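You operate a simulated robot arm through the tools that you are given. There is no shell and no other tool.

You are at the controls of a simulated two-armed robot. One attempt, no reset.

Task
Bolt the blue chuck jaw into the cream fixture with the green T-key.
Fine: seat the jaw, then tighten both square bolts; put the key back.

Only the result counts: the job must be done as asked and must still hold three seconds after the hand-in. Knocking over, shifting, dropping, spilling or breaking anything else fails it.

Robot
Two 7-joint arms with two-finger grippers on one trunk that stands fixed in place. Base frame: the origin is at the foot of the trunk, x ahead of it, y to its left, z up; the work surface is at about z = 0.8. Lengths are in m, angles in rad, forces in N, time in s.
The left shoulder is at [0.06, 0.179, 1.152], the right one opposite. With the tool pointing down near the work surface each hand reaches from about 0.1 to 0.64 m from the base axis, measured 20 degrees to its own side. Payload 1.96 kg a hand.
The TCP of each hand is the grasp point between the finger pads, 0.02 m short of the fingertips. In the tool frame z runs along the fingers and y along their closing line. Largest opening 0.072 m; the body of the gripper starts 0.038 m behind the TCP.
Orientation is that of the tool frame in the base frame, as a unit quaternion [x, y, z, w]. With the fingers straight down and closing along the base's y, the tool's x points along the base's -x, its y along +y and its z along -z.

Tools
- The arms move only by the tool arm_command. It takes "left_plan", "right_plan" or both (then of equal length, played together; a hand with none holds still); each is one flat list of numbers, 7 for each row, row after row: the gripper command, from -1 (shut) to 1 (fully open), values between in proportion, then the shift along the base's x, y, z in m, then the turn, a rotation vector about the base's x, y, z in rad. In form: [jaw, tx, ty, tz, wx, wy, wz, jaw, tx, ty, tz, wx, wy, wz, ...]. A call has 1 to 20 rows; each row shifts and turns the commanded pose from where the row before left it. A row lasts 0.2 s, in which the tool goes at most 0.05 m and 0.15 rad; a call with a longer step from one row to the next is refused whole, and so is a gripper value outside its range. Where a pose cannot be reached the arm comes as near as it can. A force on the tool above 90 N (or 10 N above the force at the start of the call, whichever is more), or a blocked arm, ends the call early, and 0.2 s more pass. Each finger travels about 0.153 m/s and halts on what it meets, pressing with about 22 N; the grip force reading is that of the motor and also rises with nothing between the fingers. The clock runs only during rows and for 0.2 s after the last one: add rows that do not move to give the fingers time. It gives the time, the measured TCP pose, the force on the tool (base axes), the opening and the grip force at its end, in the units of the frame above (readings bear some noise), with the torque about the TCP (base axes, N m) and any sound that the robot's microphone picked up.
- Cameras (640 x 400 px; columns grow to the right, rows downward): "scene" is now at [0.0018, 0.0046, 1.699]; the picture's right is [0.16, -0.99, 0.00], its down [-0.75, -0.12, -0.65] and it looks along [0.64, 0.11, -0.76] (base axes); focal length 321 px, centre (320, 200). "left" rides on the left gripper at [0.071, -0.019, -0.082] in its tool frame; the picture's right is [0.26, 0.97, 0.00], its down [-0.67, 0.18, -0.72] and it looks along [-0.69, 0.19, 0.70] (tool axes); focal length 280 px, centre (320, 200). "right" rides on the right gripper at [0.071, 0.019, -0.082] in its tool frame; the picture's right is [-0.26, 0.97, 0.00], its down [-0.67, -0.18, -0.72] and it looks along [-0.69, -0.19, 0.70] (tool axes); focal length 280 px, centre (320, 200).
- capture(camera): a new picture of that camera. No time passes.
- lift_body(by): slides the trunk up (or, below 0, down) by that many m; the arms and the scene camera ride with it, the base frame stays. It gives what a move gives, with no picture.
- aim_head(pan, tilt): turns the head with the scene camera to pan (to the left, within 1.501 rad either way) and tilt (down, from -0.506 to 1.204), counted from straight ahead of the robot. It gives what a move gives.
- probe_pixels(camera, pixels): for up to 12 pixels [column, row] of the newest picture of that camera ("zoom" is the newest enlarged one), the place [x, y, z] in the base frame of the surface seen there, good to about 0.003 m, but the place of the scene camera against the robot may be out by one fixed shift of up to 0.025 m in any direction. No time passes.
- zoom(camera, box): a new picture of the part [left, top, right, bottom] of that camera's present view, enlarged. No time passes.
- hand_in(): hands the job in; it is judged then, once.

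Leave the grippers open and the arms clear of the work at the hand-in unless told otherwise.

The tools are called as name(argument=value, ...) on one line, values as JSON. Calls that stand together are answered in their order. arm_command: Moves the arms, as the interface text tells. Its arguments: {"type":"object","properties":{"left_plan":{"type":"array","items":{"type":"number"}},"right_plan":{"type":"array","items":{"type":"number"}}},"required":[]} The other tools are called the same way: lift_body (by) slides the trunk up or down; aim_head (pan, tilt) turns the head that bears the scene camera; capture (camera) takes a picture; probe_pixels (camera, pixels) gives the place of the surface under pixels of a picture; zoom (camera, box) takes an enlarged picture of a part of a camera's view; hand_in () hands the job in.

At the start:

```text
time_s: 0.0
left_tool_pos: [0.4134, 0.1855, 1.164]
left_ee_rot: [0.0, 1.0, 0.0, -0.001]
left_force: [-0.6, 0.0, 0.8]
left_ft_torque: [0.02, 0.0, 0.04]
left_opening: 0.0719
left_finger_force: 0.1
right_tool_pos: [0.435, -0.1758, 1.1306]
right_ee_rot: [0.0, 1.0, -0.001, 0.0]
right_force: [1.2, -0.2, -0.2]
right_ft_torque: [-0.01, 0.02, 0.02]
right_opening: 0.0723
right_finger_force: 0.0
trunk travel left (down, up): [-0.797, 0.193]
head pan, tilt: [0.166, 0.86]
```

scene: 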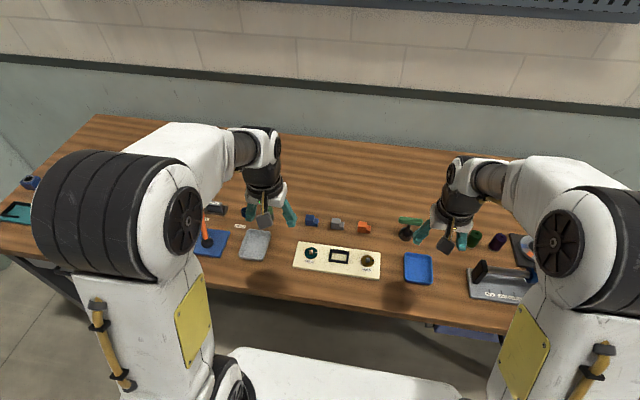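
right: 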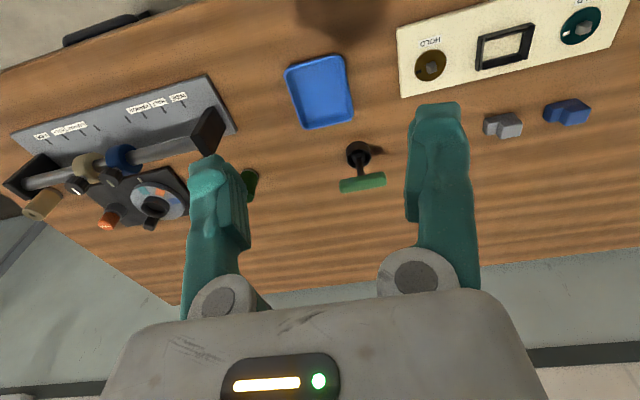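
left: 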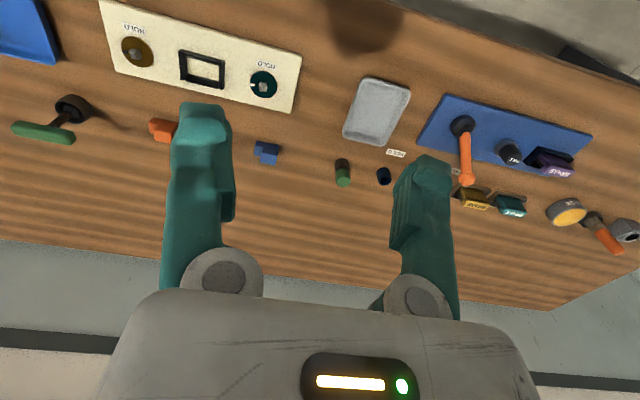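

I can see the cream fixture at about (338,260) in the scene picture, with the jaws behind it at (312,220), (337,225) and (364,227), and the green T-key at (408,228). I'll zoom in on these areas first.

zoom(camera="scene", box=[280, 200, 440, 300])

zoom(camera="right", box=[320, 0, 640, 200])

zoom(camera="left", box=[0, 0, 320, 200])

```text
4.00 times, centred on (360, 250) of scene
```

zoom: 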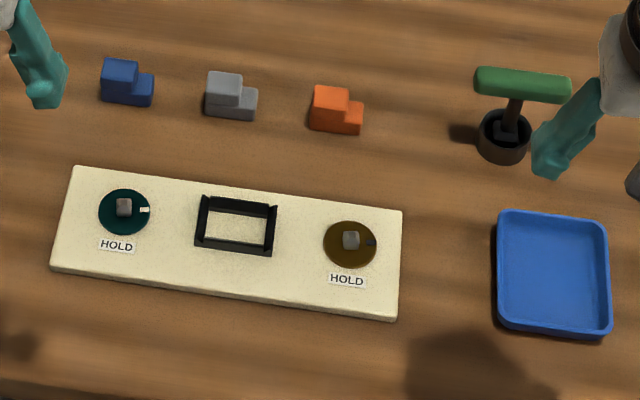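

```text
2.00 times, centred on (480, 100) of right
```

zoom: 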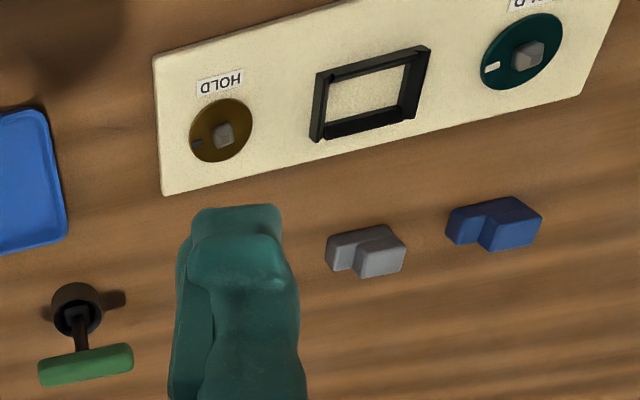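

```text
2.00 times, centred on (160, 100) of left
```

zoom: 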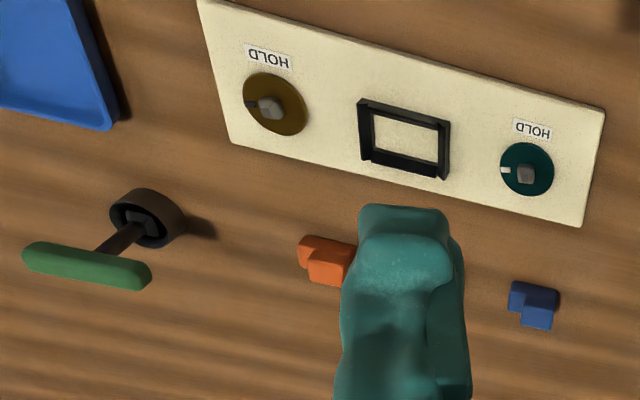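

The fixture has a black frame in the middle, a square bolt on a disc at each side, and a "HOLD" label by each bolt. The T-key stands in a black cup. I'll probe points with the hand cameras, because the scene camera may have a fixed shift.

probe_pixels(camera="right", pixels=[[431, 66], [584, 27], [480, 44], [525, 25], [529, 50], [485, 67], [505, 50], [410, 97], [575, 105], [568, 116], [362, 183], [357, 155]])

probe_pixels(camera="left", pixels=[[134, 53], [263, 88], [181, 54], [223, 63], [221, 87], [182, 81], [202, 70], [270, 146], [270, 157], [45, 131], [60, 118], [70, 108]])

probe_pixels(camera="scene", pixels=[[310, 215], [317, 222], [311, 252], [407, 261], [367, 260], [339, 256], [410, 221], [406, 237]])

```text
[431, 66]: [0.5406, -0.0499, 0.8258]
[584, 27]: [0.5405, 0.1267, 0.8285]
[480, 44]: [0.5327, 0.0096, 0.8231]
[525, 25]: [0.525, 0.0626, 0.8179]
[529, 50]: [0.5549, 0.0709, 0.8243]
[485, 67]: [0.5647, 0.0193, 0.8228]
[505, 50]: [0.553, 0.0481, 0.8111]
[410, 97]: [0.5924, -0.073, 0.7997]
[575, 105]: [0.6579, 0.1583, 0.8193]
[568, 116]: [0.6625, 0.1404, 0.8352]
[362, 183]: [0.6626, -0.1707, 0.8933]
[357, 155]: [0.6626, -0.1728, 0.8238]
```

```text
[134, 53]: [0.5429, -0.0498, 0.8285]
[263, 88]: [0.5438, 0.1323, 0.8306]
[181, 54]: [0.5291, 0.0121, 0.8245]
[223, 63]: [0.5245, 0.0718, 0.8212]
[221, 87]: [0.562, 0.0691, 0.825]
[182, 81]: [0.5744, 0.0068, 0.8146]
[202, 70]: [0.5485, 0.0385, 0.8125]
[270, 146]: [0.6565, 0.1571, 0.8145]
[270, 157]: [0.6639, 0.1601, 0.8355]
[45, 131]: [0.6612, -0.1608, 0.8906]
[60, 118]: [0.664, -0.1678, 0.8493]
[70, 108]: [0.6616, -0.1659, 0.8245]
```

```text
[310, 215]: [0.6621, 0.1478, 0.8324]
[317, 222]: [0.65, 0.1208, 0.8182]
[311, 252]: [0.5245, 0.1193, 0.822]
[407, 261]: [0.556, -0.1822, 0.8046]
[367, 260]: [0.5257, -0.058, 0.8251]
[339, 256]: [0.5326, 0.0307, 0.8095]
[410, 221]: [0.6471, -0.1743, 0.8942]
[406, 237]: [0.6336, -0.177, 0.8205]
```

Estimated positions so far:
- plate top z≈0.811
- bolts near (0.541, -0.05) and (0.541, 0.130), at z≈0.828
- blue jaw near (0.66, 0.15)
- T-key near (0.662, -0.168), handle at z≈0.89

Next I'll move the left hand to look closely at the jaw and the right hand to look closely at the key, keeping both well above everything.

arm_command(left_plan=[1, 0.0207, -0.0091, -0.0359, 0, 0, 0, 1, 0.0207, -0.0091, -0.0359, 0, 0, 0, 1, 0.0207, -0.0091, -0.0359, 0, 0, 0, 1, 0.0207, -0.0091, -0.0359, 0, 0, 0, 1, 0.0207, -0.0091, -0.0359, 0, 0, 0, 1, 0.0207, -0.0091, -0.0359, 0, 0, 0, 1, 0.0207, -0.0091, -0.0359, 0, 0, 0], right_plan=[1, 0.0179, 0.0049, -0.0254, 0, 0, 0, 1, 0.0179, 0.0049, -0.0254, 0, 0, 0, 1, 0.0179, 0.0049, -0.0254, 0, 0, 0, 1, 0.0179, 0.0049, -0.0254, 0, 0, 0, 1, 0.0179, 0.0049, -0.0254, 0, 0, 0, 1, 0.0179, 0.0049, -0.0254, 0, 0, 0, 1, 0.0179, 0.0049, -0.0254, 0, 0, 0])

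capture(camera="left")

capture(camera="right")

```text
time_s: 1.6
left_tool_pos: [0.5599, 0.1194, 0.9129]
left_ee_rot: [0.001, 1.0, 0.0, 0.0]
left_force: [0.7, -0.6, -0.2]
left_ft_torque: [0.0, 0.03, -0.01]
left_opening: 0.072
left_finger_force: 0.0
right_tool_pos: [0.5635, -0.1426, 0.9532]
right_ee_rot: [0.0, 1.0, -0.002, -0.001]
right_force: [0.3, 0.2, -0.5]
right_ft_torque: [-0.02, 0.03, -0.01]
right_opening: 0.0724
right_finger_force: 0.0
trunk travel left (down, up): [-0.797, 0.193]
head pan, tilt: [0.166, 0.86]
```

```text
taken
```

left: 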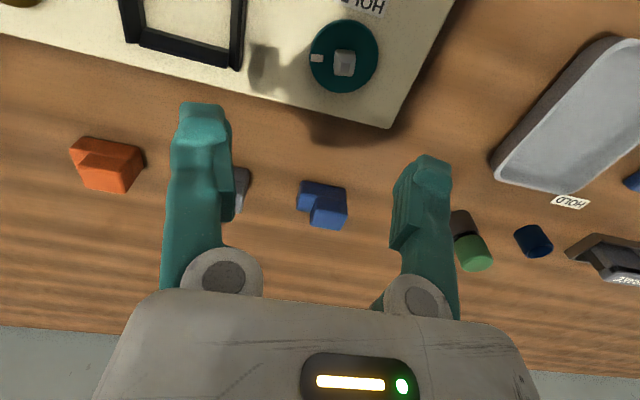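

```text
taken
```

right: 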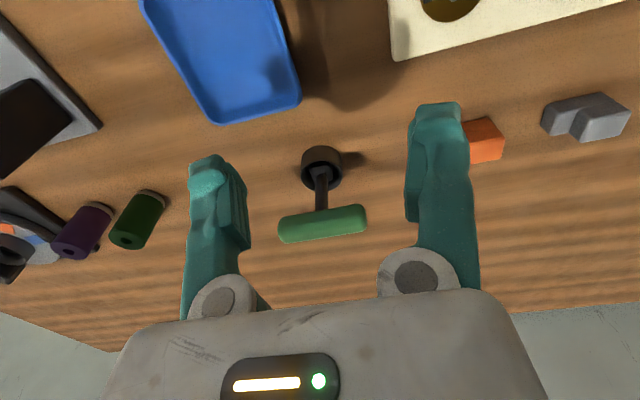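

Both views are clear. I'll zoom on the jaw and on the key, then probe them.

zoom(camera="left", box=[260, 150, 388, 230])

zoom(camera="right", box=[240, 130, 400, 250])

probe_pixels(camera="left", pixels=[[344, 63], [317, 58], [305, 189], [345, 193], [325, 207], [315, 198], [328, 220], [340, 200], [312, 185], [128, 30], [232, 60], [240, 5]])

probe_pixels(camera="right", pixels=[[282, 222], [322, 215], [365, 210], [322, 225], [322, 190], [322, 175], [305, 165], [340, 165], [322, 148], [448, 5], [322, 205], [322, 233]])

```text
5.00 times, centred on (324, 190) of left
```

zoom: 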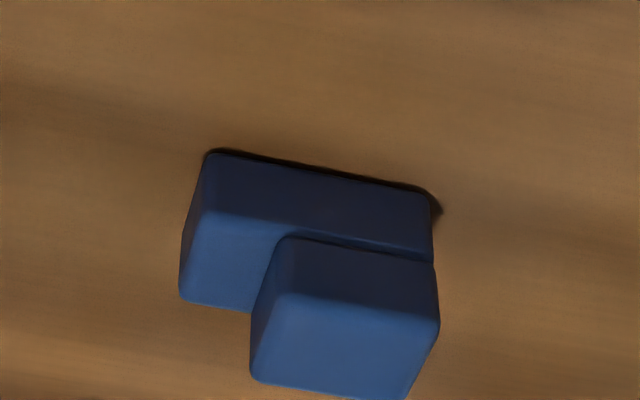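

```text
3.33 times, centred on (320, 190) of right
```

zoom: 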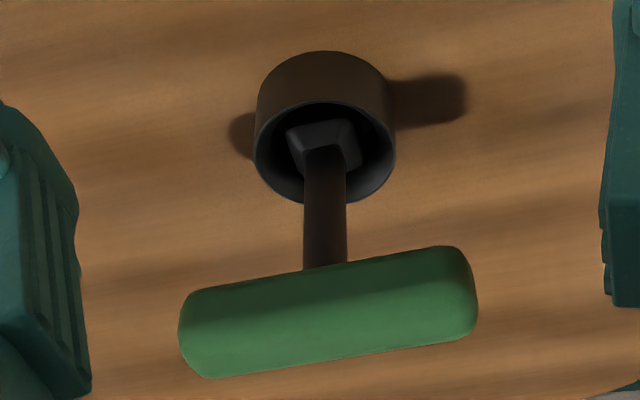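

```text
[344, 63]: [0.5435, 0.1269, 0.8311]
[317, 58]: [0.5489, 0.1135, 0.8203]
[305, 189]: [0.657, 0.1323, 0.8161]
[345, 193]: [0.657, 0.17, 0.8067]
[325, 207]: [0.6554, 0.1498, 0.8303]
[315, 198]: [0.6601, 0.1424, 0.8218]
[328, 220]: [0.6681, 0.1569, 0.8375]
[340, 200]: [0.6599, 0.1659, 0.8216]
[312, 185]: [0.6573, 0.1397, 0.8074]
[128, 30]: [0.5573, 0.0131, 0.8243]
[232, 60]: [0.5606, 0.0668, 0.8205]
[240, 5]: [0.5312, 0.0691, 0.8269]
```

```text
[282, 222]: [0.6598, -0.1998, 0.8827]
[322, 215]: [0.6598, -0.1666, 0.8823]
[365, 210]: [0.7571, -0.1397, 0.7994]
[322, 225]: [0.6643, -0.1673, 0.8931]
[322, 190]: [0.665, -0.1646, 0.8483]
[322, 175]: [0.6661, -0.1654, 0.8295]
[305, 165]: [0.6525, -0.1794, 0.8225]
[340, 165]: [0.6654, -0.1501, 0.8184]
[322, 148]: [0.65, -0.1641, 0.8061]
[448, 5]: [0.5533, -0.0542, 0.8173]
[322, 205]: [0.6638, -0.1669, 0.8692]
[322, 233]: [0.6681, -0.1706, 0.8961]
```

The T-key handle lies along y, centred near (0.664, -0.168) with its top at z≈0.896. The jaw is aligned with the base axes, tall step on its +y side. Next I'll move the left hand back to look closely at the frame and both bolts.

arm_command(left_plan=[1, -0.032, -0.034, 0, 0, 0, 0, 1, -0.032, -0.034, 0, 0, 0, 0, 1, -0.032, -0.034, -0.01, 0, 0, 0, 1, 0, 0, 0, 0, 0, 0])

capture(camera="left")

zoom(camera="left", box=[200, 60, 440, 210])

```text
time_s: 2.6
left_tool_pos: [0.4612, 0.017, 0.9048]
left_ee_rot: [0.0, 1.0, 0.0, 0.0]
left_force: [-0.6, 0.2, 0.1]
left_ft_torque: [0.02, 0.04, 0.02]
left_opening: 0.072
left_finger_force: 0.0
right_tool_pos: [0.5619, -0.1424, 0.9537]
right_ee_rot: [0.0, 1.0, -0.002, 0.0]
right_force: [-0.1, 0.0, 0.2]
right_ft_torque: [-0.01, 0.01, 0.03]
right_opening: 0.0719
right_finger_force: 0.2
trunk travel left (down, up): [-0.797, 0.193]
head pan, tilt: [0.166, 0.86]
```

```text
taken
```

left: 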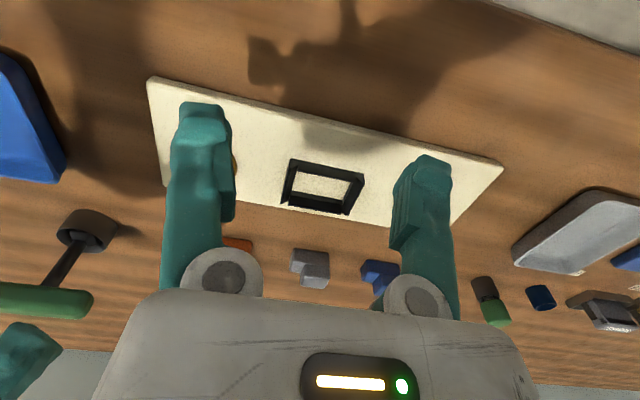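

```text
2.67 times, centred on (320, 135) of left
```

zoom: 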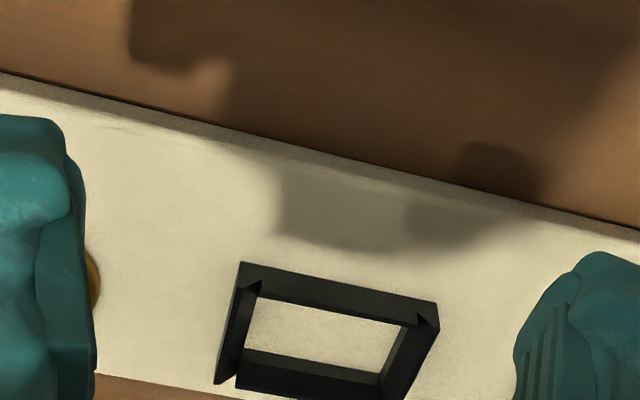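

The frame sits at about (322,185). I'll zoom in tighter and probe its corners.

zoom(camera="left", box=[264, 145, 384, 220])

probe_pixels(camera="left", pixels=[[291, 160], [363, 175], [283, 201], [346, 213], [325, 166], [289, 182], [356, 190], [315, 207], [318, 190], [299, 178], [345, 183], [340, 197]])

```text
5.33 times, centred on (324, 182) of left
```

zoom: 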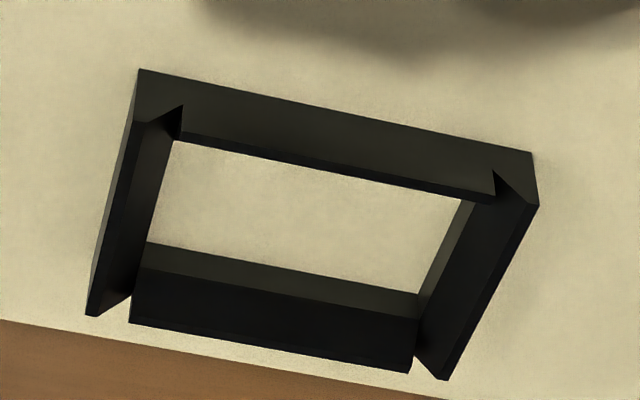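

```text
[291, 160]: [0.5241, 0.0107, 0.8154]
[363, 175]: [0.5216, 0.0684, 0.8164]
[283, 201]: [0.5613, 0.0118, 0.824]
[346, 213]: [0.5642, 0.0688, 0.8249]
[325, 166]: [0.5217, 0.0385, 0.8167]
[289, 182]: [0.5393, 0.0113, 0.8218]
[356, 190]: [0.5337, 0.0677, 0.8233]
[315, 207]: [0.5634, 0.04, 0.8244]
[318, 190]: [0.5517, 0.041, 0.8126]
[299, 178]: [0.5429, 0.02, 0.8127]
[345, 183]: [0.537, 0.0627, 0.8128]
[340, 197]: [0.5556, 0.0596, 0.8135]
```

The frame is four funnel plates: rim about x 0.521–0.564, y 0.011–0.068, floor at z≈0.812. I'll probe the floor edges in this enlarged picture, then move both hands to look at the bolts.

probe_pixels(camera="zoom", pixels=[[185, 155], [448, 208], [162, 235], [412, 280], [285, 258], [275, 280], [270, 345], [150, 290], [120, 270], [490, 230], [440, 280], [330, 160]])

arm_command(left_plan=[1, 0.005, 0.03, -0.006, 0, 0, 0, 1, 0.005, 0.03, -0.006, 0, 0, 0, 1, 0.005, 0.03, -0.005, 0, 0, 0, 1, 0, 0, 0, 0, 0, 0], right_plan=[1, -0.022, 0.028, -0.016, 0, 0, 0, 1, -0.022, 0.028, -0.016, 0, 0, 0, 1, -0.022, 0.028, -0.016, 0, 0, 0, 1, -0.022, 0.028, -0.016, 0, 0, 0])

capture(camera="left")

capture(camera="right")

```text
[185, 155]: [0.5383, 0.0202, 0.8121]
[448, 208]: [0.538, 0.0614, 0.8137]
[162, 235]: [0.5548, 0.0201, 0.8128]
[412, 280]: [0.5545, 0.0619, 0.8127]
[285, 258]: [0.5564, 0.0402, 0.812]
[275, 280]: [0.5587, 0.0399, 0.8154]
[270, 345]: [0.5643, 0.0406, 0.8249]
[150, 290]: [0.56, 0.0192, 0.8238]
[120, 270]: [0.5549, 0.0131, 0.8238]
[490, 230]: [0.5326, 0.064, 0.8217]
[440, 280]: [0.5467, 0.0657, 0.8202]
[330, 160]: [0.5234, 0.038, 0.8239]
```

```text
time_s: 3.6
left_tool_pos: [0.4743, 0.107, 0.889]
left_ee_rot: [0.0, 1.0, 0.0, -0.001]
left_force: [0.4, 0.3, -0.2]
left_ft_torque: [0.04, 0.0, 0.02]
left_opening: 0.0721
left_finger_force: 0.0
right_tool_pos: [0.4712, -0.0292, 0.8894]
right_ee_rot: [0.0, 1.0, -0.001, 0.0]
right_force: [-0.1, 0.1, -1.0]
right_ft_torque: [0.02, -0.01, 0.01]
right_opening: 0.0719
right_finger_force: 0.0
trunk travel left (down, up): [-0.797, 0.193]
head pan, tilt: [0.166, 0.86]
```

```text
taken
```

left: 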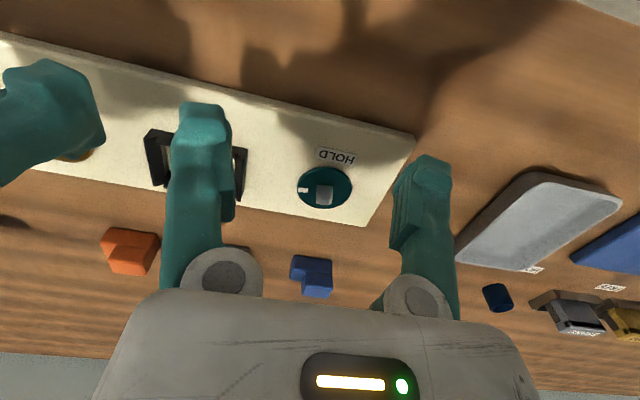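

```text
taken
```

right: 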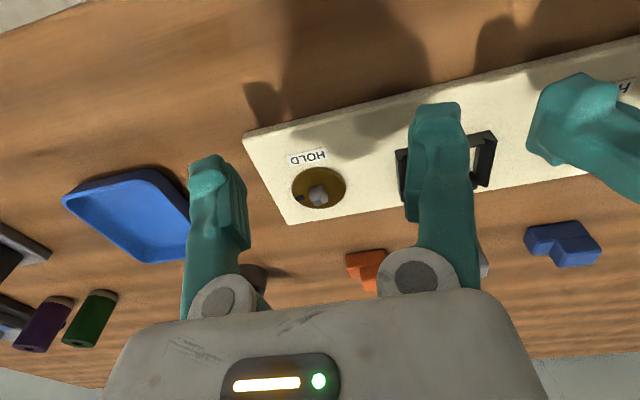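

I'll zoom on both bolts to see how their square heads, marks and labels are turned.

zoom(camera="left", box=[285, 140, 373, 215])

probe_pixels(camera="zoom", pixels=[[250, 330], [290, 330], [270, 350], [270, 400], [250, 400], [290, 400], [150, 355], [100, 340], [480, 340], [290, 210], [260, 480], [350, 100]])

zoom(camera="right", box=[275, 140, 363, 215])

probe_pixels(camera="zoom", pixels=[[290, 350], [310, 350], [330, 350], [310, 370], [310, 410], [160, 400], [130, 340], [510, 340], [320, 210], [310, 480], [230, 120], [350, 430]])

```text
5.33 times, centred on (329, 178) of left
```

zoom: 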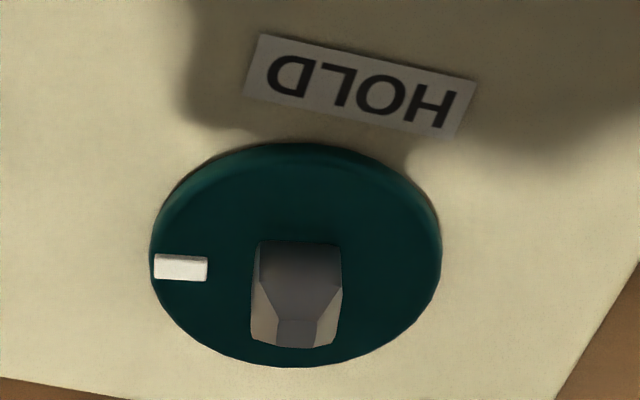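

```text
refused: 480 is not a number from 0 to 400
```

```text
5.33 times, centred on (319, 178) of right
```

zoom: 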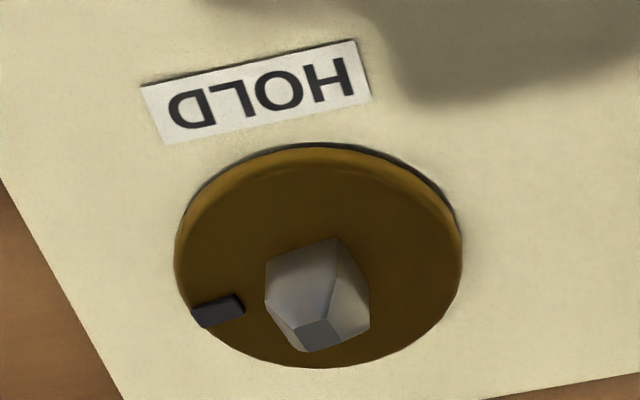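

```text
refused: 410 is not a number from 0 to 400
```

Both index marks point about 23° off -y toward +x, and the square heads are turned the same way. That puts each square at about 23° mod 90°. Next the left hand goes to look closely at the blue jaw, while the right hand backs off to its own side.

arm_command(left_plan=[1, 0.0315, 0.013, 0.003, 0, 0, 0, 1, 0.0315, 0.013, 0.003, 0, 0, 0, 1, 0.0315, 0.013, 0.003, 0, 0, 0, 1, 0.0315, 0.013, 0.003, 0, 0, 0], right_plan=[1, -0.005, -0.0425, 0.02, 0, 0, 0, 1, -0.005, -0.0425, 0.02, 0, 0, 0, 1, -0.005, -0.0425, 0.02, 0, 0, 0, 1, -0.005, -0.0425, 0.02, 0, 0, 0])

capture(camera="left")

zoom(camera="left", box=[264, 100, 392, 180])

```text
time_s: 4.6
left_tool_pos: [0.6003, 0.161, 0.8989]
left_ee_rot: [0.0, 1.0, 0.0, 0.0]
left_force: [-0.5, 0.0, -1.2]
left_ft_torque: [-0.02, 0.04, 0.0]
left_opening: 0.0721
left_finger_force: 0.0
right_tool_pos: [0.4545, -0.2015, 0.9682]
right_ee_rot: [-0.002, 1.0, 0.001, -0.001]
right_force: [-0.6, 0.2, 0.2]
right_ft_torque: [0.01, -0.02, 0.02]
right_opening: 0.0721
right_finger_force: 0.0
trunk travel left (down, up): [-0.797, 0.193]
head pan, tilt: [0.166, 0.86]
```

```text
taken
```

left: 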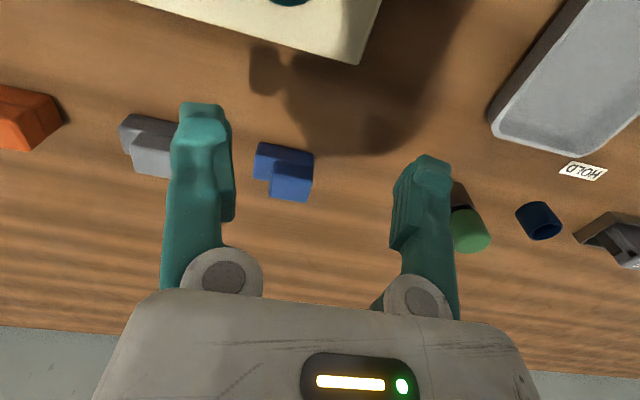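

```text
5.00 times, centred on (328, 140) of left
```

zoom: 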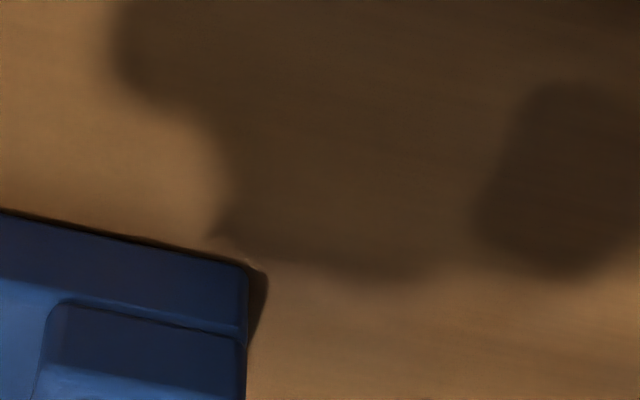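

The jaw appears at about (283,172). I'll zoom on it, then probe its edges and the nearby objects.

zoom(camera="left", box=[236, 135, 332, 210])

probe_pixels(camera="left", pixels=[[262, 171], [258, 176], [272, 192], [305, 197], [303, 178], [276, 172], [308, 155], [309, 190], [468, 215], [470, 238], [150, 160], [162, 130]])

```text
5.33 times, centred on (284, 172) of left
```

zoom: 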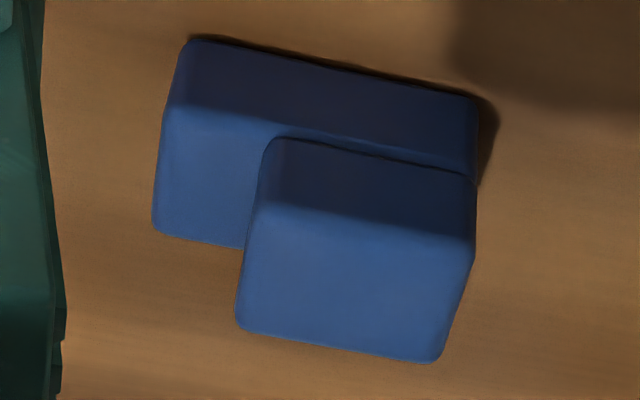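

```text
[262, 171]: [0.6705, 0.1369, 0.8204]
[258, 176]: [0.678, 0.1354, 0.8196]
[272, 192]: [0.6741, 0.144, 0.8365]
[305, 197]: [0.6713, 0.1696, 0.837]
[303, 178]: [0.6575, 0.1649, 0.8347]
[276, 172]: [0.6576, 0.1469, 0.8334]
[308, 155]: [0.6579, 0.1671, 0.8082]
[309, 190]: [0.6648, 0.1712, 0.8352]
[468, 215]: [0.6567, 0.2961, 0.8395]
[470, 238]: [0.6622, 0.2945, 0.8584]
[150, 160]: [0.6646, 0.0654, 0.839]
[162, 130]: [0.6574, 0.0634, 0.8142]
```

I'll probe the edges of the jaw's top faces in this enlarged picture.

probe_pixels(camera="zoom", pixels=[[243, 322], [435, 357], [258, 215], [468, 240], [160, 225], [165, 120], [195, 50], [470, 105], [250, 270], [455, 300], [350, 340], [350, 225]])

```text
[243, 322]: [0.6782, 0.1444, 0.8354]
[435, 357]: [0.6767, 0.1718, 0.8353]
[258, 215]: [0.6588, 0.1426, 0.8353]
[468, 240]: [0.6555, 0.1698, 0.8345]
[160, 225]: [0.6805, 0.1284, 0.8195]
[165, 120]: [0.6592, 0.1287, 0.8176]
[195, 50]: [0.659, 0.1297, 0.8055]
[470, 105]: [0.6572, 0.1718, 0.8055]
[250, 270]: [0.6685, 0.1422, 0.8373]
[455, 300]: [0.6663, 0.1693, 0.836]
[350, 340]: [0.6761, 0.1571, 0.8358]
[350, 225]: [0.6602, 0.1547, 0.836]
```

The jaw measures about x 0.6565–0.681 and y 0.128–0.171, with the tall top at z≈0.836 and the low step at z≈0.820. Its neighbours are far enough away: grey to y≈0.085, green cylinder at y≈0.295. I'll turn the left tool 90° so it closes along x, and place it above the jaw's tall part.

arm_command(left_plan=[1, 0.0062, -0.0007, 0, 0, 0, 0.1428, 1, 0.0062, -0.0007, 0, 0, 0, 0.1428, 1, 0.0062, -0.0007, 0, 0, 0, 0.1428, 1, 0.0062, -0.0007, 0, 0, 0, 0.1428, 1, 0.0062, -0.0007, 0, 0, 0, 0.1428, 1, 0.0062, -0.0007, 0, 0, 0, 0.1428, 1, 0.0062, -0.0007, 0, 0, 0, 0.1428, 1, 0.0062, -0.0007, 0, 0, 0, 0.1428, 1, 0.0062, -0.0007, 0, 0, 0, 0.1428, 1, 0.0062, -0.0007, 0, 0, 0, 0.1428, 1, 0.0062, -0.0007, 0, 0, 0, 0.1428, 1, 0, 0, 0, 0, 0, 0])

capture(camera="left")

capture(camera="scene")

```text
time_s: 7.2
left_tool_pos: [0.6217, 0.1668, 0.9247]
left_ee_rot: [-0.349, 0.937, -0.004, 0.018]
left_force: [-1.5, 0.5, 0.2]
left_ft_torque: [0.01, 0.03, 0.02]
left_opening: 0.0719
left_finger_force: 0.1
left hand out of reach, approached as far as the arm can: row 2, 4, 5, 6, 7, 8, 9, 10, 11
right_tool_pos: [0.4538, -0.2005, 0.9674]
right_ee_rot: [0.0, 1.0, -0.001, -0.001]
right_force: [0.0, -0.8, 0.5]
right_ft_torque: [-0.02, -0.01, -0.01]
right_opening: 0.0724
right_finger_force: 0.0
trunk travel left (down, up): [-0.797, 0.193]
head pan, tilt: [0.166, 0.86]
```

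```text
taken
```

left: 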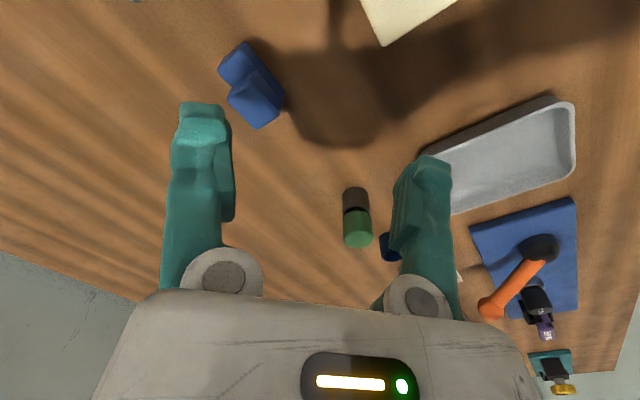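

```text
taken
```

scene: 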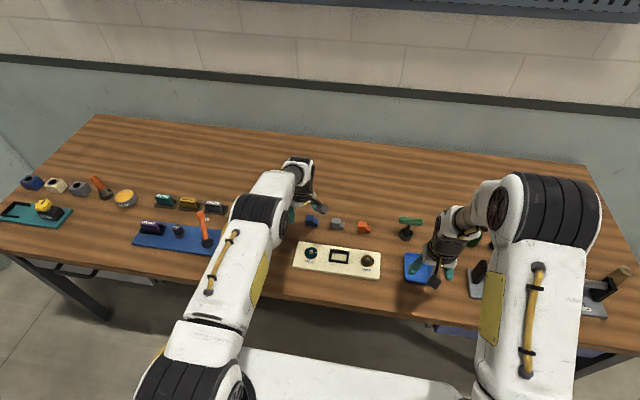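

Only about 41° of the turn happened, and the hand stopped at x≈0.62, so the jaw is beyond tool-down reach. I'll need to tilt the fingers outward and keep the closing line along y. First I'll send one zero row to find out whether the commanded pose stays at the unreachable target or falls back to the measured pose.

arm_command(left_plan=[1, -0.01, 0, 0, 0, 0, 0])

```text
time_s: 7.6
left_tool_pos: [0.6111, 0.1672, 0.9267]
left_ee_rot: [-0.35, 0.937, -0.004, 0.018]
left_force: [-0.1, 0.2, -0.1]
left_ft_torque: [0.01, -0.01, 0.02]
left_opening: 0.072
left_finger_force: 0.1
right_tool_pos: [0.4538, -0.1996, 0.9683]
right_ee_rot: [0.001, 1.0, -0.001, -0.001]
right_force: [-0.3, -0.1, 0.3]
right_ft_torque: [0.01, -0.02, -0.01]
right_opening: 0.0721
right_finger_force: 0.0
trunk travel left (down, up): [-0.797, 0.193]
head pan, tilt: [0.166, 0.86]
```

Commands start from the measured pose, and the left yaw is now about +41°. I'll turn the left hand back to yaw 0 and raise it slightly. At the same time I'll try a +90° yaw on the right hand in free air at an easy spot, to learn its wrist range.

arm_command(left_plan=[1, -0.006, -0.002, 0.004, 0, 0, -0.1426, 1, -0.006, -0.002, 0.004, 0, 0, -0.1426, 1, -0.006, -0.002, 0.004, 0, 0, -0.1426, 1, -0.006, -0.002, 0.004, 0, 0, -0.1426, 1, -0.006, -0.002, 0.004, 0, 0, -0.1426, 1, 0, 0, 0, 0, 0, 0, 1, 0, 0, 0, 0, 0, 0, 1, 0, 0, 0, 0, 0, 0, 1, 0, 0, 0, 0, 0, 0, 1, 0, 0, 0, 0, 0, 0, 1, 0, 0, 0, 0, 0, 0], right_plan=[1, 0, 0, 0, 0, 0, 0.1428, 1, 0, 0, 0, 0, 0, 0.1428, 1, 0, 0, 0, 0, 0, 0.1428, 1, 0, 0, 0, 0, 0, 0.1428, 1, 0, 0, 0, 0, 0, 0.1428, 1, 0, 0, 0, 0, 0, 0.1428, 1, 0, 0, 0, 0, 0, 0.1428, 1, 0, 0, 0, 0, 0, 0.1428, 1, 0, 0, 0, 0, 0, 0.1428, 1, 0, 0, 0, 0, 0, 0.1428, 1, 0, 0, 0, 0, 0, 0.1428])

```text
time_s: 10.0
left_tool_pos: [0.5806, 0.1585, 0.9445]
left_ee_rot: [-0.001, 1.0, -0.01, 0.016]
left_force: [-0.6, 1.0, 0.5]
left_ft_torque: [0.03, -0.02, 0.04]
left_opening: 0.0721
left_finger_force: 0.2
right_tool_pos: [0.4518, -0.1998, 0.969]
right_ee_rot: [0.708, -0.706, 0.0, 0.0]
right_force: [0.4, 0.7, -0.9]
right_ft_torque: [0.01, 0.0, -0.01]
right_opening: 0.0719
right_finger_force: 0.1
trunk travel left (down, up): [-0.797, 0.193]
head pan, tilt: [0.166, 0.86]
```

The right wrist reaches +90° yaw with no trouble. Now I'll raise both hands and tilt the left tool about 22° so its fingers lean forward. After that I'll lower the trunk a little for extra outward reach.

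arm_command(left_plan=[1, 0, 0, 0.02, 0, -0.12, 0, 1, 0, 0, 0.02, 0, -0.12, 0, 1, 0, 0, 0.02, 0, -0.12, 0], right_plan=[1, 0, 0, 0.02, 0, 0, 0, 1, 0, 0, 0.02, 0, 0, 0, 1, 0, 0, 0.02, 0, 0, 0])

lift_body(by=-0.08)

capture(camera="left")

capture(camera="scene")

```text
time_s: 10.8
left_tool_pos: [0.5788, 0.1575, 1.0056]
left_ee_rot: [0.001, 0.98, -0.01, 0.196]
left_force: [-0.3, -0.2, -0.2]
left_ft_torque: [-0.01, -0.01, -0.02]
left_opening: 0.072
left_finger_force: 0.1
right_tool_pos: [0.4522, -0.1992, 1.0311]
right_ee_rot: [0.708, -0.706, 0.0, -0.002]
right_force: [-0.3, -0.3, -0.7]
right_ft_torque: [0.01, 0.03, 0.03]
right_opening: 0.0719
right_finger_force: 0.1
trunk travel left (down, up): [-0.797, 0.193]
head pan, tilt: [0.166, 0.86]
```

```text
time_s: 12.0
left_tool_pos: [0.5801, 0.1576, 0.9242]
left_ee_rot: [0.001, 0.981, -0.01, 0.195]
left_force: [0.0, 0.2, 0.6]
left_ft_torque: [-0.02, 0.02, 0.03]
left_opening: 0.0719
left_finger_force: 0.1
right_tool_pos: [0.4531, -0.1989, 0.9486]
right_ee_rot: [-0.707, 0.707, -0.001, 0.0]
right_force: [-0.2, 0.0, -0.5]
right_ft_torque: [-0.02, -0.03, 0.01]
right_opening: 0.072
right_finger_force: 0.0
trunk travel left (down, up): [-0.717, 0.273]
head pan, tilt: [0.166, 0.86]
```

```text
taken
```

left: 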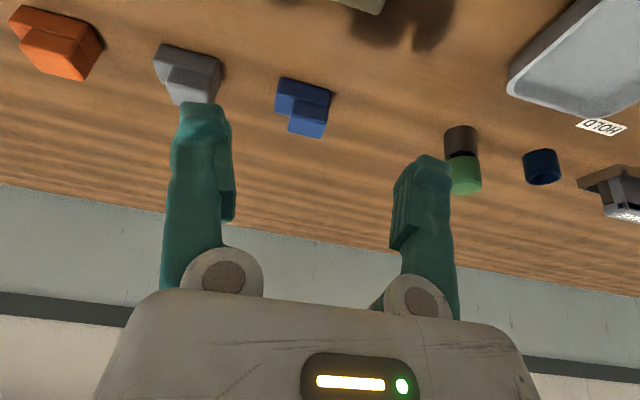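

```text
taken
```

scene: 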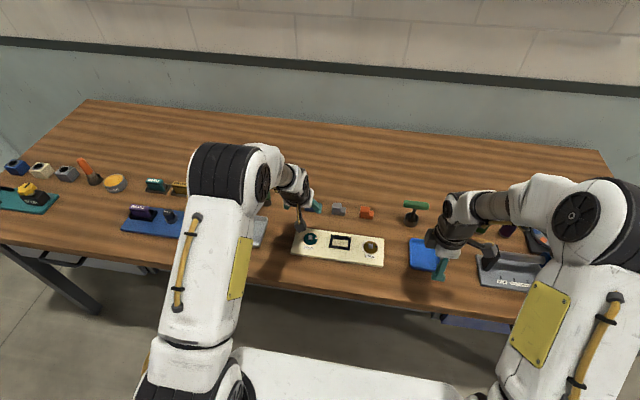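

The tilt is about 22.5°. I'll now bring the left hand above the jaw's tall part, to TCP (0.663, 0.157, 0.885), and check the view before going down.

arm_command(left_plan=[1, 0.028, 0, -0.013, 0, 0, 0, 1, 0.028, 0, -0.013, 0, 0, 0, 1, 0.027, -0.0005, -0.013, 0, 0, 0, 1, 0, 0, 0, 0, 0, 0])

capture(camera="left")

```text
time_s: 13.0
left_tool_pos: [0.6636, 0.1583, 0.8844]
left_ee_rot: [0.002, 0.981, -0.011, 0.195]
left_force: [0.2, 0.2, 0.0]
left_ft_torque: [-0.03, 0.02, 0.01]
left_opening: 0.0717
left_finger_force: 0.0
right_tool_pos: [0.4532, -0.1996, 0.9497]
right_ee_rot: [0.707, -0.707, 0.001, -0.001]
right_force: [0.2, -0.4, 0.1]
right_ft_torque: [-0.02, 0.0, 0.01]
right_opening: 0.0721
right_finger_force: 0.3
trunk travel left (down, up): [-0.717, 0.273]
head pan, tilt: [0.166, 0.86]
```

```text
taken
```

left: 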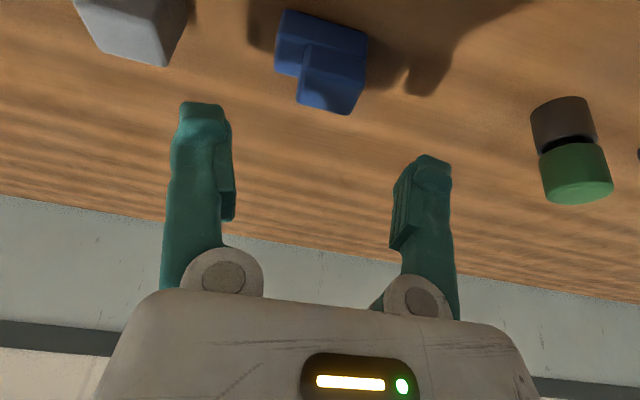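

The pose was reached with room to spare. I'll re-measure the jaw from this closer view.

zoom(camera="left", box=[264, 0, 392, 120])

probe_pixels(camera="left", pixels=[[280, 66], [292, 62], [302, 98], [350, 108], [325, 85], [308, 60], [362, 70], [345, 75], [284, 18], [366, 38], [320, 55], [330, 100]])

```text
3.33 times, centred on (328, 60) of left
```

zoom: 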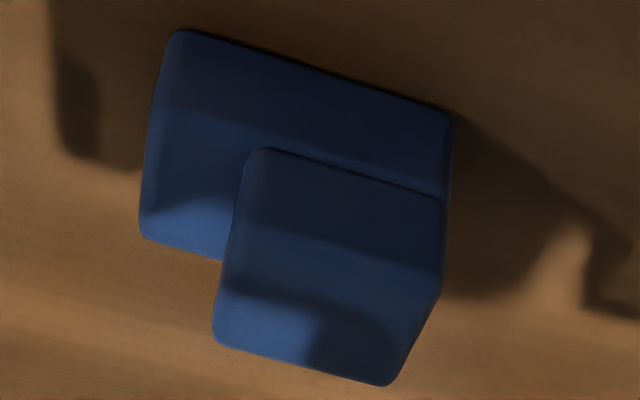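

```text
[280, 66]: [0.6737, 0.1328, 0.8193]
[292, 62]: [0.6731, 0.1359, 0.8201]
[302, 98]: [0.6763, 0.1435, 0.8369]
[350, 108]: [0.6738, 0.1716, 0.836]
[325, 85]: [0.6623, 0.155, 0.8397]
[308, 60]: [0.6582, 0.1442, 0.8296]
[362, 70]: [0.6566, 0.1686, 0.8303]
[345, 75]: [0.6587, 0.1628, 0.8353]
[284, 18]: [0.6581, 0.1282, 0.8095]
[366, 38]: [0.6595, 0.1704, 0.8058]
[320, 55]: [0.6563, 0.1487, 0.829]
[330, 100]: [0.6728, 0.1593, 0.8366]
```

This agrees with the earlier measurement: tall part y 0.142–0.1715, tall top 0.836, step at 0.820. I'll descend straight down to TCP z≈0.845 so the fingertips stay just above the low step, then close.

arm_command(left_plan=[1, 0, -0.0005, -0.02, 0, 0, 0, 1, -0.0005, -0.0008, -0.0192, 0, 0, 0, 1, 0, 0, 0, 0, 0, 0])

capture(camera="left")

```text
time_s: 13.8
left_tool_pos: [0.6637, 0.1561, 0.8458]
left_ee_rot: [0.001, 0.981, -0.011, 0.195]
left_force: [0.4, -0.7, -0.2]
left_ft_torque: [0.01, 0.02, 0.0]
left_opening: 0.072
left_finger_force: 0.1
right_tool_pos: [0.4529, -0.199, 0.9493]
right_ee_rot: [-0.707, 0.707, -0.001, 0.0]
right_force: [-0.8, 0.4, 0.1]
right_ft_torque: [0.02, 0.0, 0.0]
right_opening: 0.072
right_finger_force: 0.2
trunk travel left (down, up): [-0.717, 0.273]
head pan, tilt: [0.166, 0.86]
```

```text
taken
```

left: 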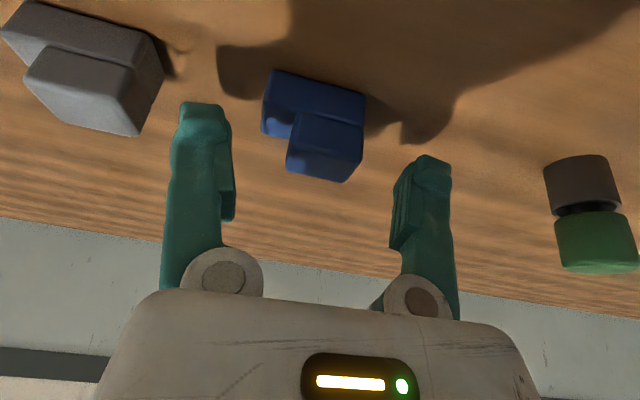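

The tall part lies between the fingertips at about (326,150). I'll close now and give the fingers time.

arm_command(left_plan=[-1, 0, 0, 0, 0, 0, 0, -1, 0, 0, 0, 0, 0, 0, -1, 0, 0, 0, 0, 0, 0])

capture(camera="left")

```text
time_s: 14.6
left_tool_pos: [0.6646, 0.1552, 0.8454]
left_ee_rot: [0.002, 0.981, -0.01, 0.195]
left_force: [-0.5, 0.7, 0.0]
left_ft_torque: [0.01, -0.03, 0.04]
left_opening: 0.0293
left_finger_force: 21.4
right_tool_pos: [0.4524, -0.1994, 0.9499]
right_ee_rot: [0.707, -0.707, 0.0, 0.0]
right_force: [-0.9, -0.7, 0.3]
right_ft_torque: [0.0, 0.04, -0.03]
right_opening: 0.072
right_finger_force: 0.1
trunk travel left (down, up): [-0.717, 0.273]
head pan, tilt: [0.166, 0.86]
```

```text
taken
```

left: 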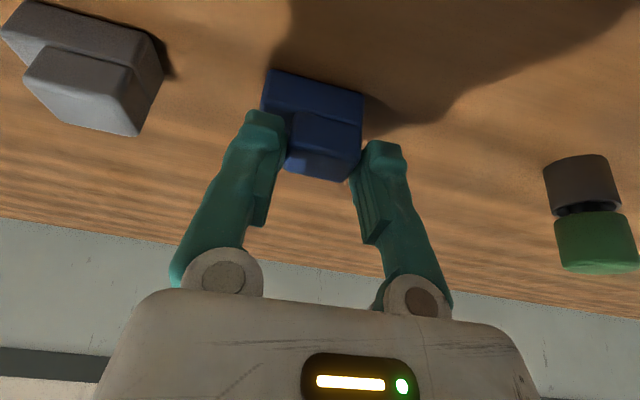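

It gripped at an opening of 0.0293 with 21 N, which matches the tall part's width. I'll lift straight up 0.06 m and check.

arm_command(left_plan=[-1, 0, 0, 0.015, 0, 0, 0, -1, 0, 0, 0.02, 0, 0, 0, -1, 0, 0, 0.025, 0, 0, 0, -1, 0, 0, 0, 0, 0, 0])

capture(camera="left")

zoom(camera="left", box=[232, 50, 392, 200])

```text
time_s: 15.6
left_tool_pos: [0.6627, 0.156, 0.9056]
left_ee_rot: [0.001, 0.981, -0.01, 0.195]
left_force: [-0.4, -0.7, -2.9]
left_ft_torque: [0.01, 0.0, 0.02]
left_opening: 0.0295
left_finger_force: 22.1
right_tool_pos: [0.4536, -0.1987, 0.9482]
right_ee_rot: [0.707, -0.707, 0.0, 0.001]
right_force: [-0.4, -0.4, 0.1]
right_ft_torque: [-0.01, 0.04, 0.0]
right_opening: 0.0721
right_finger_force: 0.0
trunk travel left (down, up): [-0.717, 0.273]
head pan, tilt: [0.166, 0.86]
```

```text
taken
```

left: 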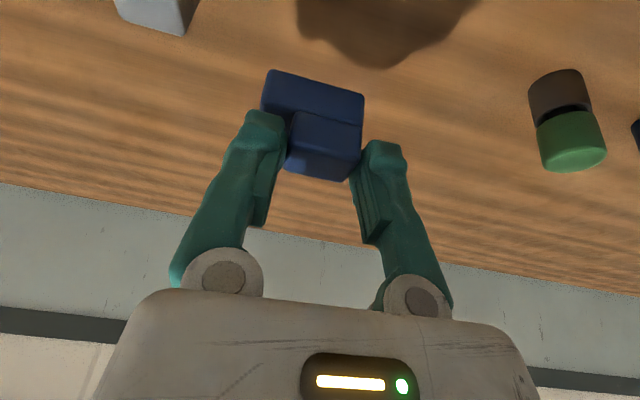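

```text
2.67 times, centred on (312, 125) of left
```

zoom: 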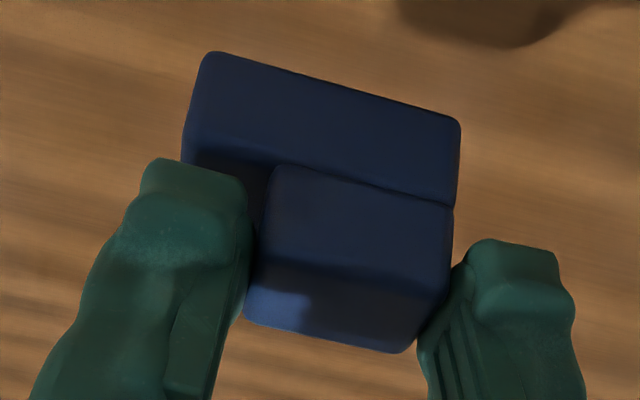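

The lift is clean: the force shows about 3 N of weight and the jaw hasn't shifted in the grip. I'll probe the held jaw to get its exact offset from the TCP.

probe_pixels(camera="zoom", pixels=[[195, 120], [440, 180], [212, 62], [455, 125], [188, 140], [455, 170], [350, 300], [280, 200], [440, 260], [300, 100], [390, 345], [260, 310]])

```text
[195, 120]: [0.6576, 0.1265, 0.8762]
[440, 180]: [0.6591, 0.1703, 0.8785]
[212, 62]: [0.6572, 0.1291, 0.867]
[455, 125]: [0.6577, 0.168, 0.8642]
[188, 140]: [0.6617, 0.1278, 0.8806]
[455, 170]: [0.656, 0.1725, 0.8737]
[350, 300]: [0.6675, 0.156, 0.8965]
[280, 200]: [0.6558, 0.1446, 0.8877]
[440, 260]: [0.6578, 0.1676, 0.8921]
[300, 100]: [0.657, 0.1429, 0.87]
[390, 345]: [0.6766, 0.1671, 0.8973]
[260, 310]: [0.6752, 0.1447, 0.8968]
```

Offsets in the grip: jaw centre ≈ TCP + (0.006, -0.007), and jaw base ≈ TCP z − 0.045. I'll carry the jaw over the frame (centre about 0.5437, 0.0402) and stay high on the way.

arm_command(left_plan=[-1, -0.015, -0.012, 0.01, 0, 0, 0, -1, -0.022, -0.019, 0.005, 0, 0, 0, -1, -0.022, -0.019, 0, 0, 0, 0, -1, -0.022, -0.019, 0, 0, 0, 0, -1, -0.022, -0.019, 0, 0, 0, 0, -1, -0.022, -0.021, 0, 0, 0, 0, -1, 0, 0, 0, 0, 0, 0])

capture(camera="left")

capture(camera="scene")

```text
time_s: 17.2
left_tool_pos: [0.5396, 0.0474, 0.9212]
left_ee_rot: [0.001, 0.981, -0.011, 0.195]
left_force: [-0.2, 0.3, -2.4]
left_ft_torque: [0.01, 0.02, 0.03]
left_opening: 0.0294
left_finger_force: 21.7
right_tool_pos: [0.4536, -0.1992, 0.9505]
right_ee_rot: [-0.707, 0.707, 0.0, 0.0]
right_force: [1.6, 0.1, 0.1]
right_ft_torque: [-0.01, 0.0, -0.02]
right_opening: 0.072
right_finger_force: 0.0
trunk travel left (down, up): [-0.717, 0.273]
head pan, tilt: [0.166, 0.86]
```

```text
taken
```

left: 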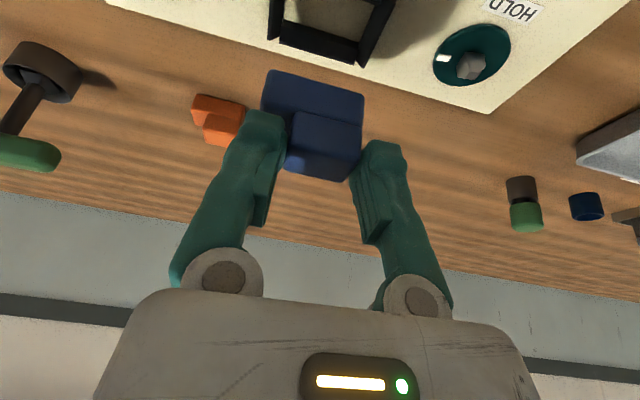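

```text
taken
```

scene: 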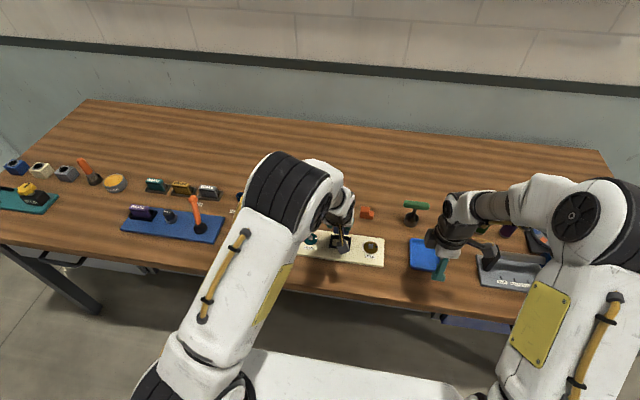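

The jaw is above the frame, which shows behind it at the top of the left picture. I'll re-measure the frame from here and bring the right-hand camera in for a side view.

zoom(camera="left", box=[256, 0, 416, 100])

probe_pixels(camera="zoom", pixels=[[60, 120], [110, 90], [260, 135], [400, 190], [420, 240], [90, 165], [530, 20], [470, 130], [240, 60], [430, 150], [80, 60], [250, 180]])

arm_command(right_plan=[1, 0.0175, 0.035, 0.003, 0, 0, 0, 1, 0.0175, 0.035, 0.003, 0, 0, 0, 1, 0.0175, 0.033, 0.003, 0, 0, 0])

capture(camera="right")

```text
4.00 times, centred on (336, 50) of left
```

zoom: 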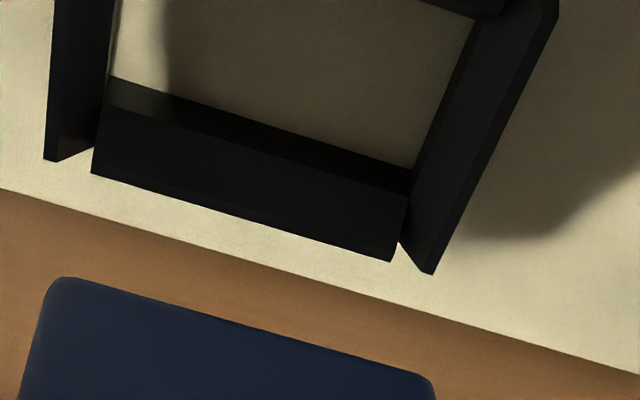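

```text
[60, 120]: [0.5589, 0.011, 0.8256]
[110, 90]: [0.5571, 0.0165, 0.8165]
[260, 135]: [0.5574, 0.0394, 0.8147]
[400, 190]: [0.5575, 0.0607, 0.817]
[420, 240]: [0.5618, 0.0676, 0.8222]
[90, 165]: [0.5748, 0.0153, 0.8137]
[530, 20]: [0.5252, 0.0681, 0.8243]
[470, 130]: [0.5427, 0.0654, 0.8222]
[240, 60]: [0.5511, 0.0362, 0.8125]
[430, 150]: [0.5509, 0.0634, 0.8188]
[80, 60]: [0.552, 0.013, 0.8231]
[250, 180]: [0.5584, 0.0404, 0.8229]
```

```text
time_s: 18.0
left_tool_pos: [0.5374, 0.0467, 0.9198]
left_ee_rot: [0.001, 0.981, -0.011, 0.194]
left_force: [0.5, 1.1, -1.8]
left_ft_torque: [0.0, -0.01, -0.02]
left_opening: 0.0293
left_finger_force: 22.0
right_tool_pos: [0.5073, -0.0975, 0.9591]
right_ee_rot: [0.707, -0.707, 0.0, 0.0]
right_force: [0.5, 0.0, -0.1]
right_ft_torque: [-0.02, 0.0, 0.02]
right_opening: 0.0721
right_finger_force: 0.0
trunk travel left (down, up): [-0.717, 0.273]
head pan, tilt: [0.166, 0.86]
```

```text
taken
```

right: 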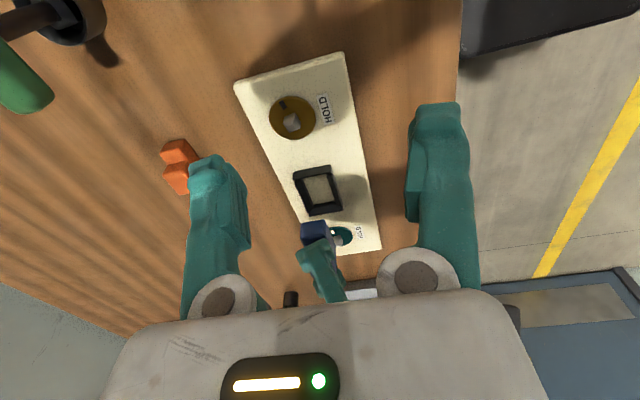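

The right camera now sees the frame at about (318,190) and the jaw at about (318,240). I'll zoom and probe from here too.

zoom(camera="right", box=[270, 150, 370, 260])

probe_pixels(camera="right", pixels=[[297, 177], [329, 168], [339, 206], [309, 213], [318, 188], [306, 230], [326, 224], [311, 186], [327, 180], [333, 205], [292, 121], [282, 103]])

```text
3.64 times, centred on (320, 205) of right
```

zoom: 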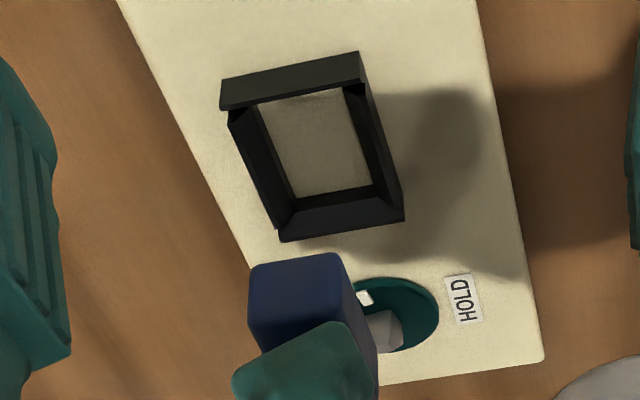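

```text
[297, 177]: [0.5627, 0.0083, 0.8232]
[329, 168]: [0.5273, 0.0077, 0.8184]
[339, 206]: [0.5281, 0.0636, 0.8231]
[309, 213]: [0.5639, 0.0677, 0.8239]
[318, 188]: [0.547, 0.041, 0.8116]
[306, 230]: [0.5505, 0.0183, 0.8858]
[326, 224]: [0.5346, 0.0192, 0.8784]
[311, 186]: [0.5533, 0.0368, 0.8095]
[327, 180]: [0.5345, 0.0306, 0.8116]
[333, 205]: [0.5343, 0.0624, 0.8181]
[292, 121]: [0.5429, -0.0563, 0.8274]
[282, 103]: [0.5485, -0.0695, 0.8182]
```

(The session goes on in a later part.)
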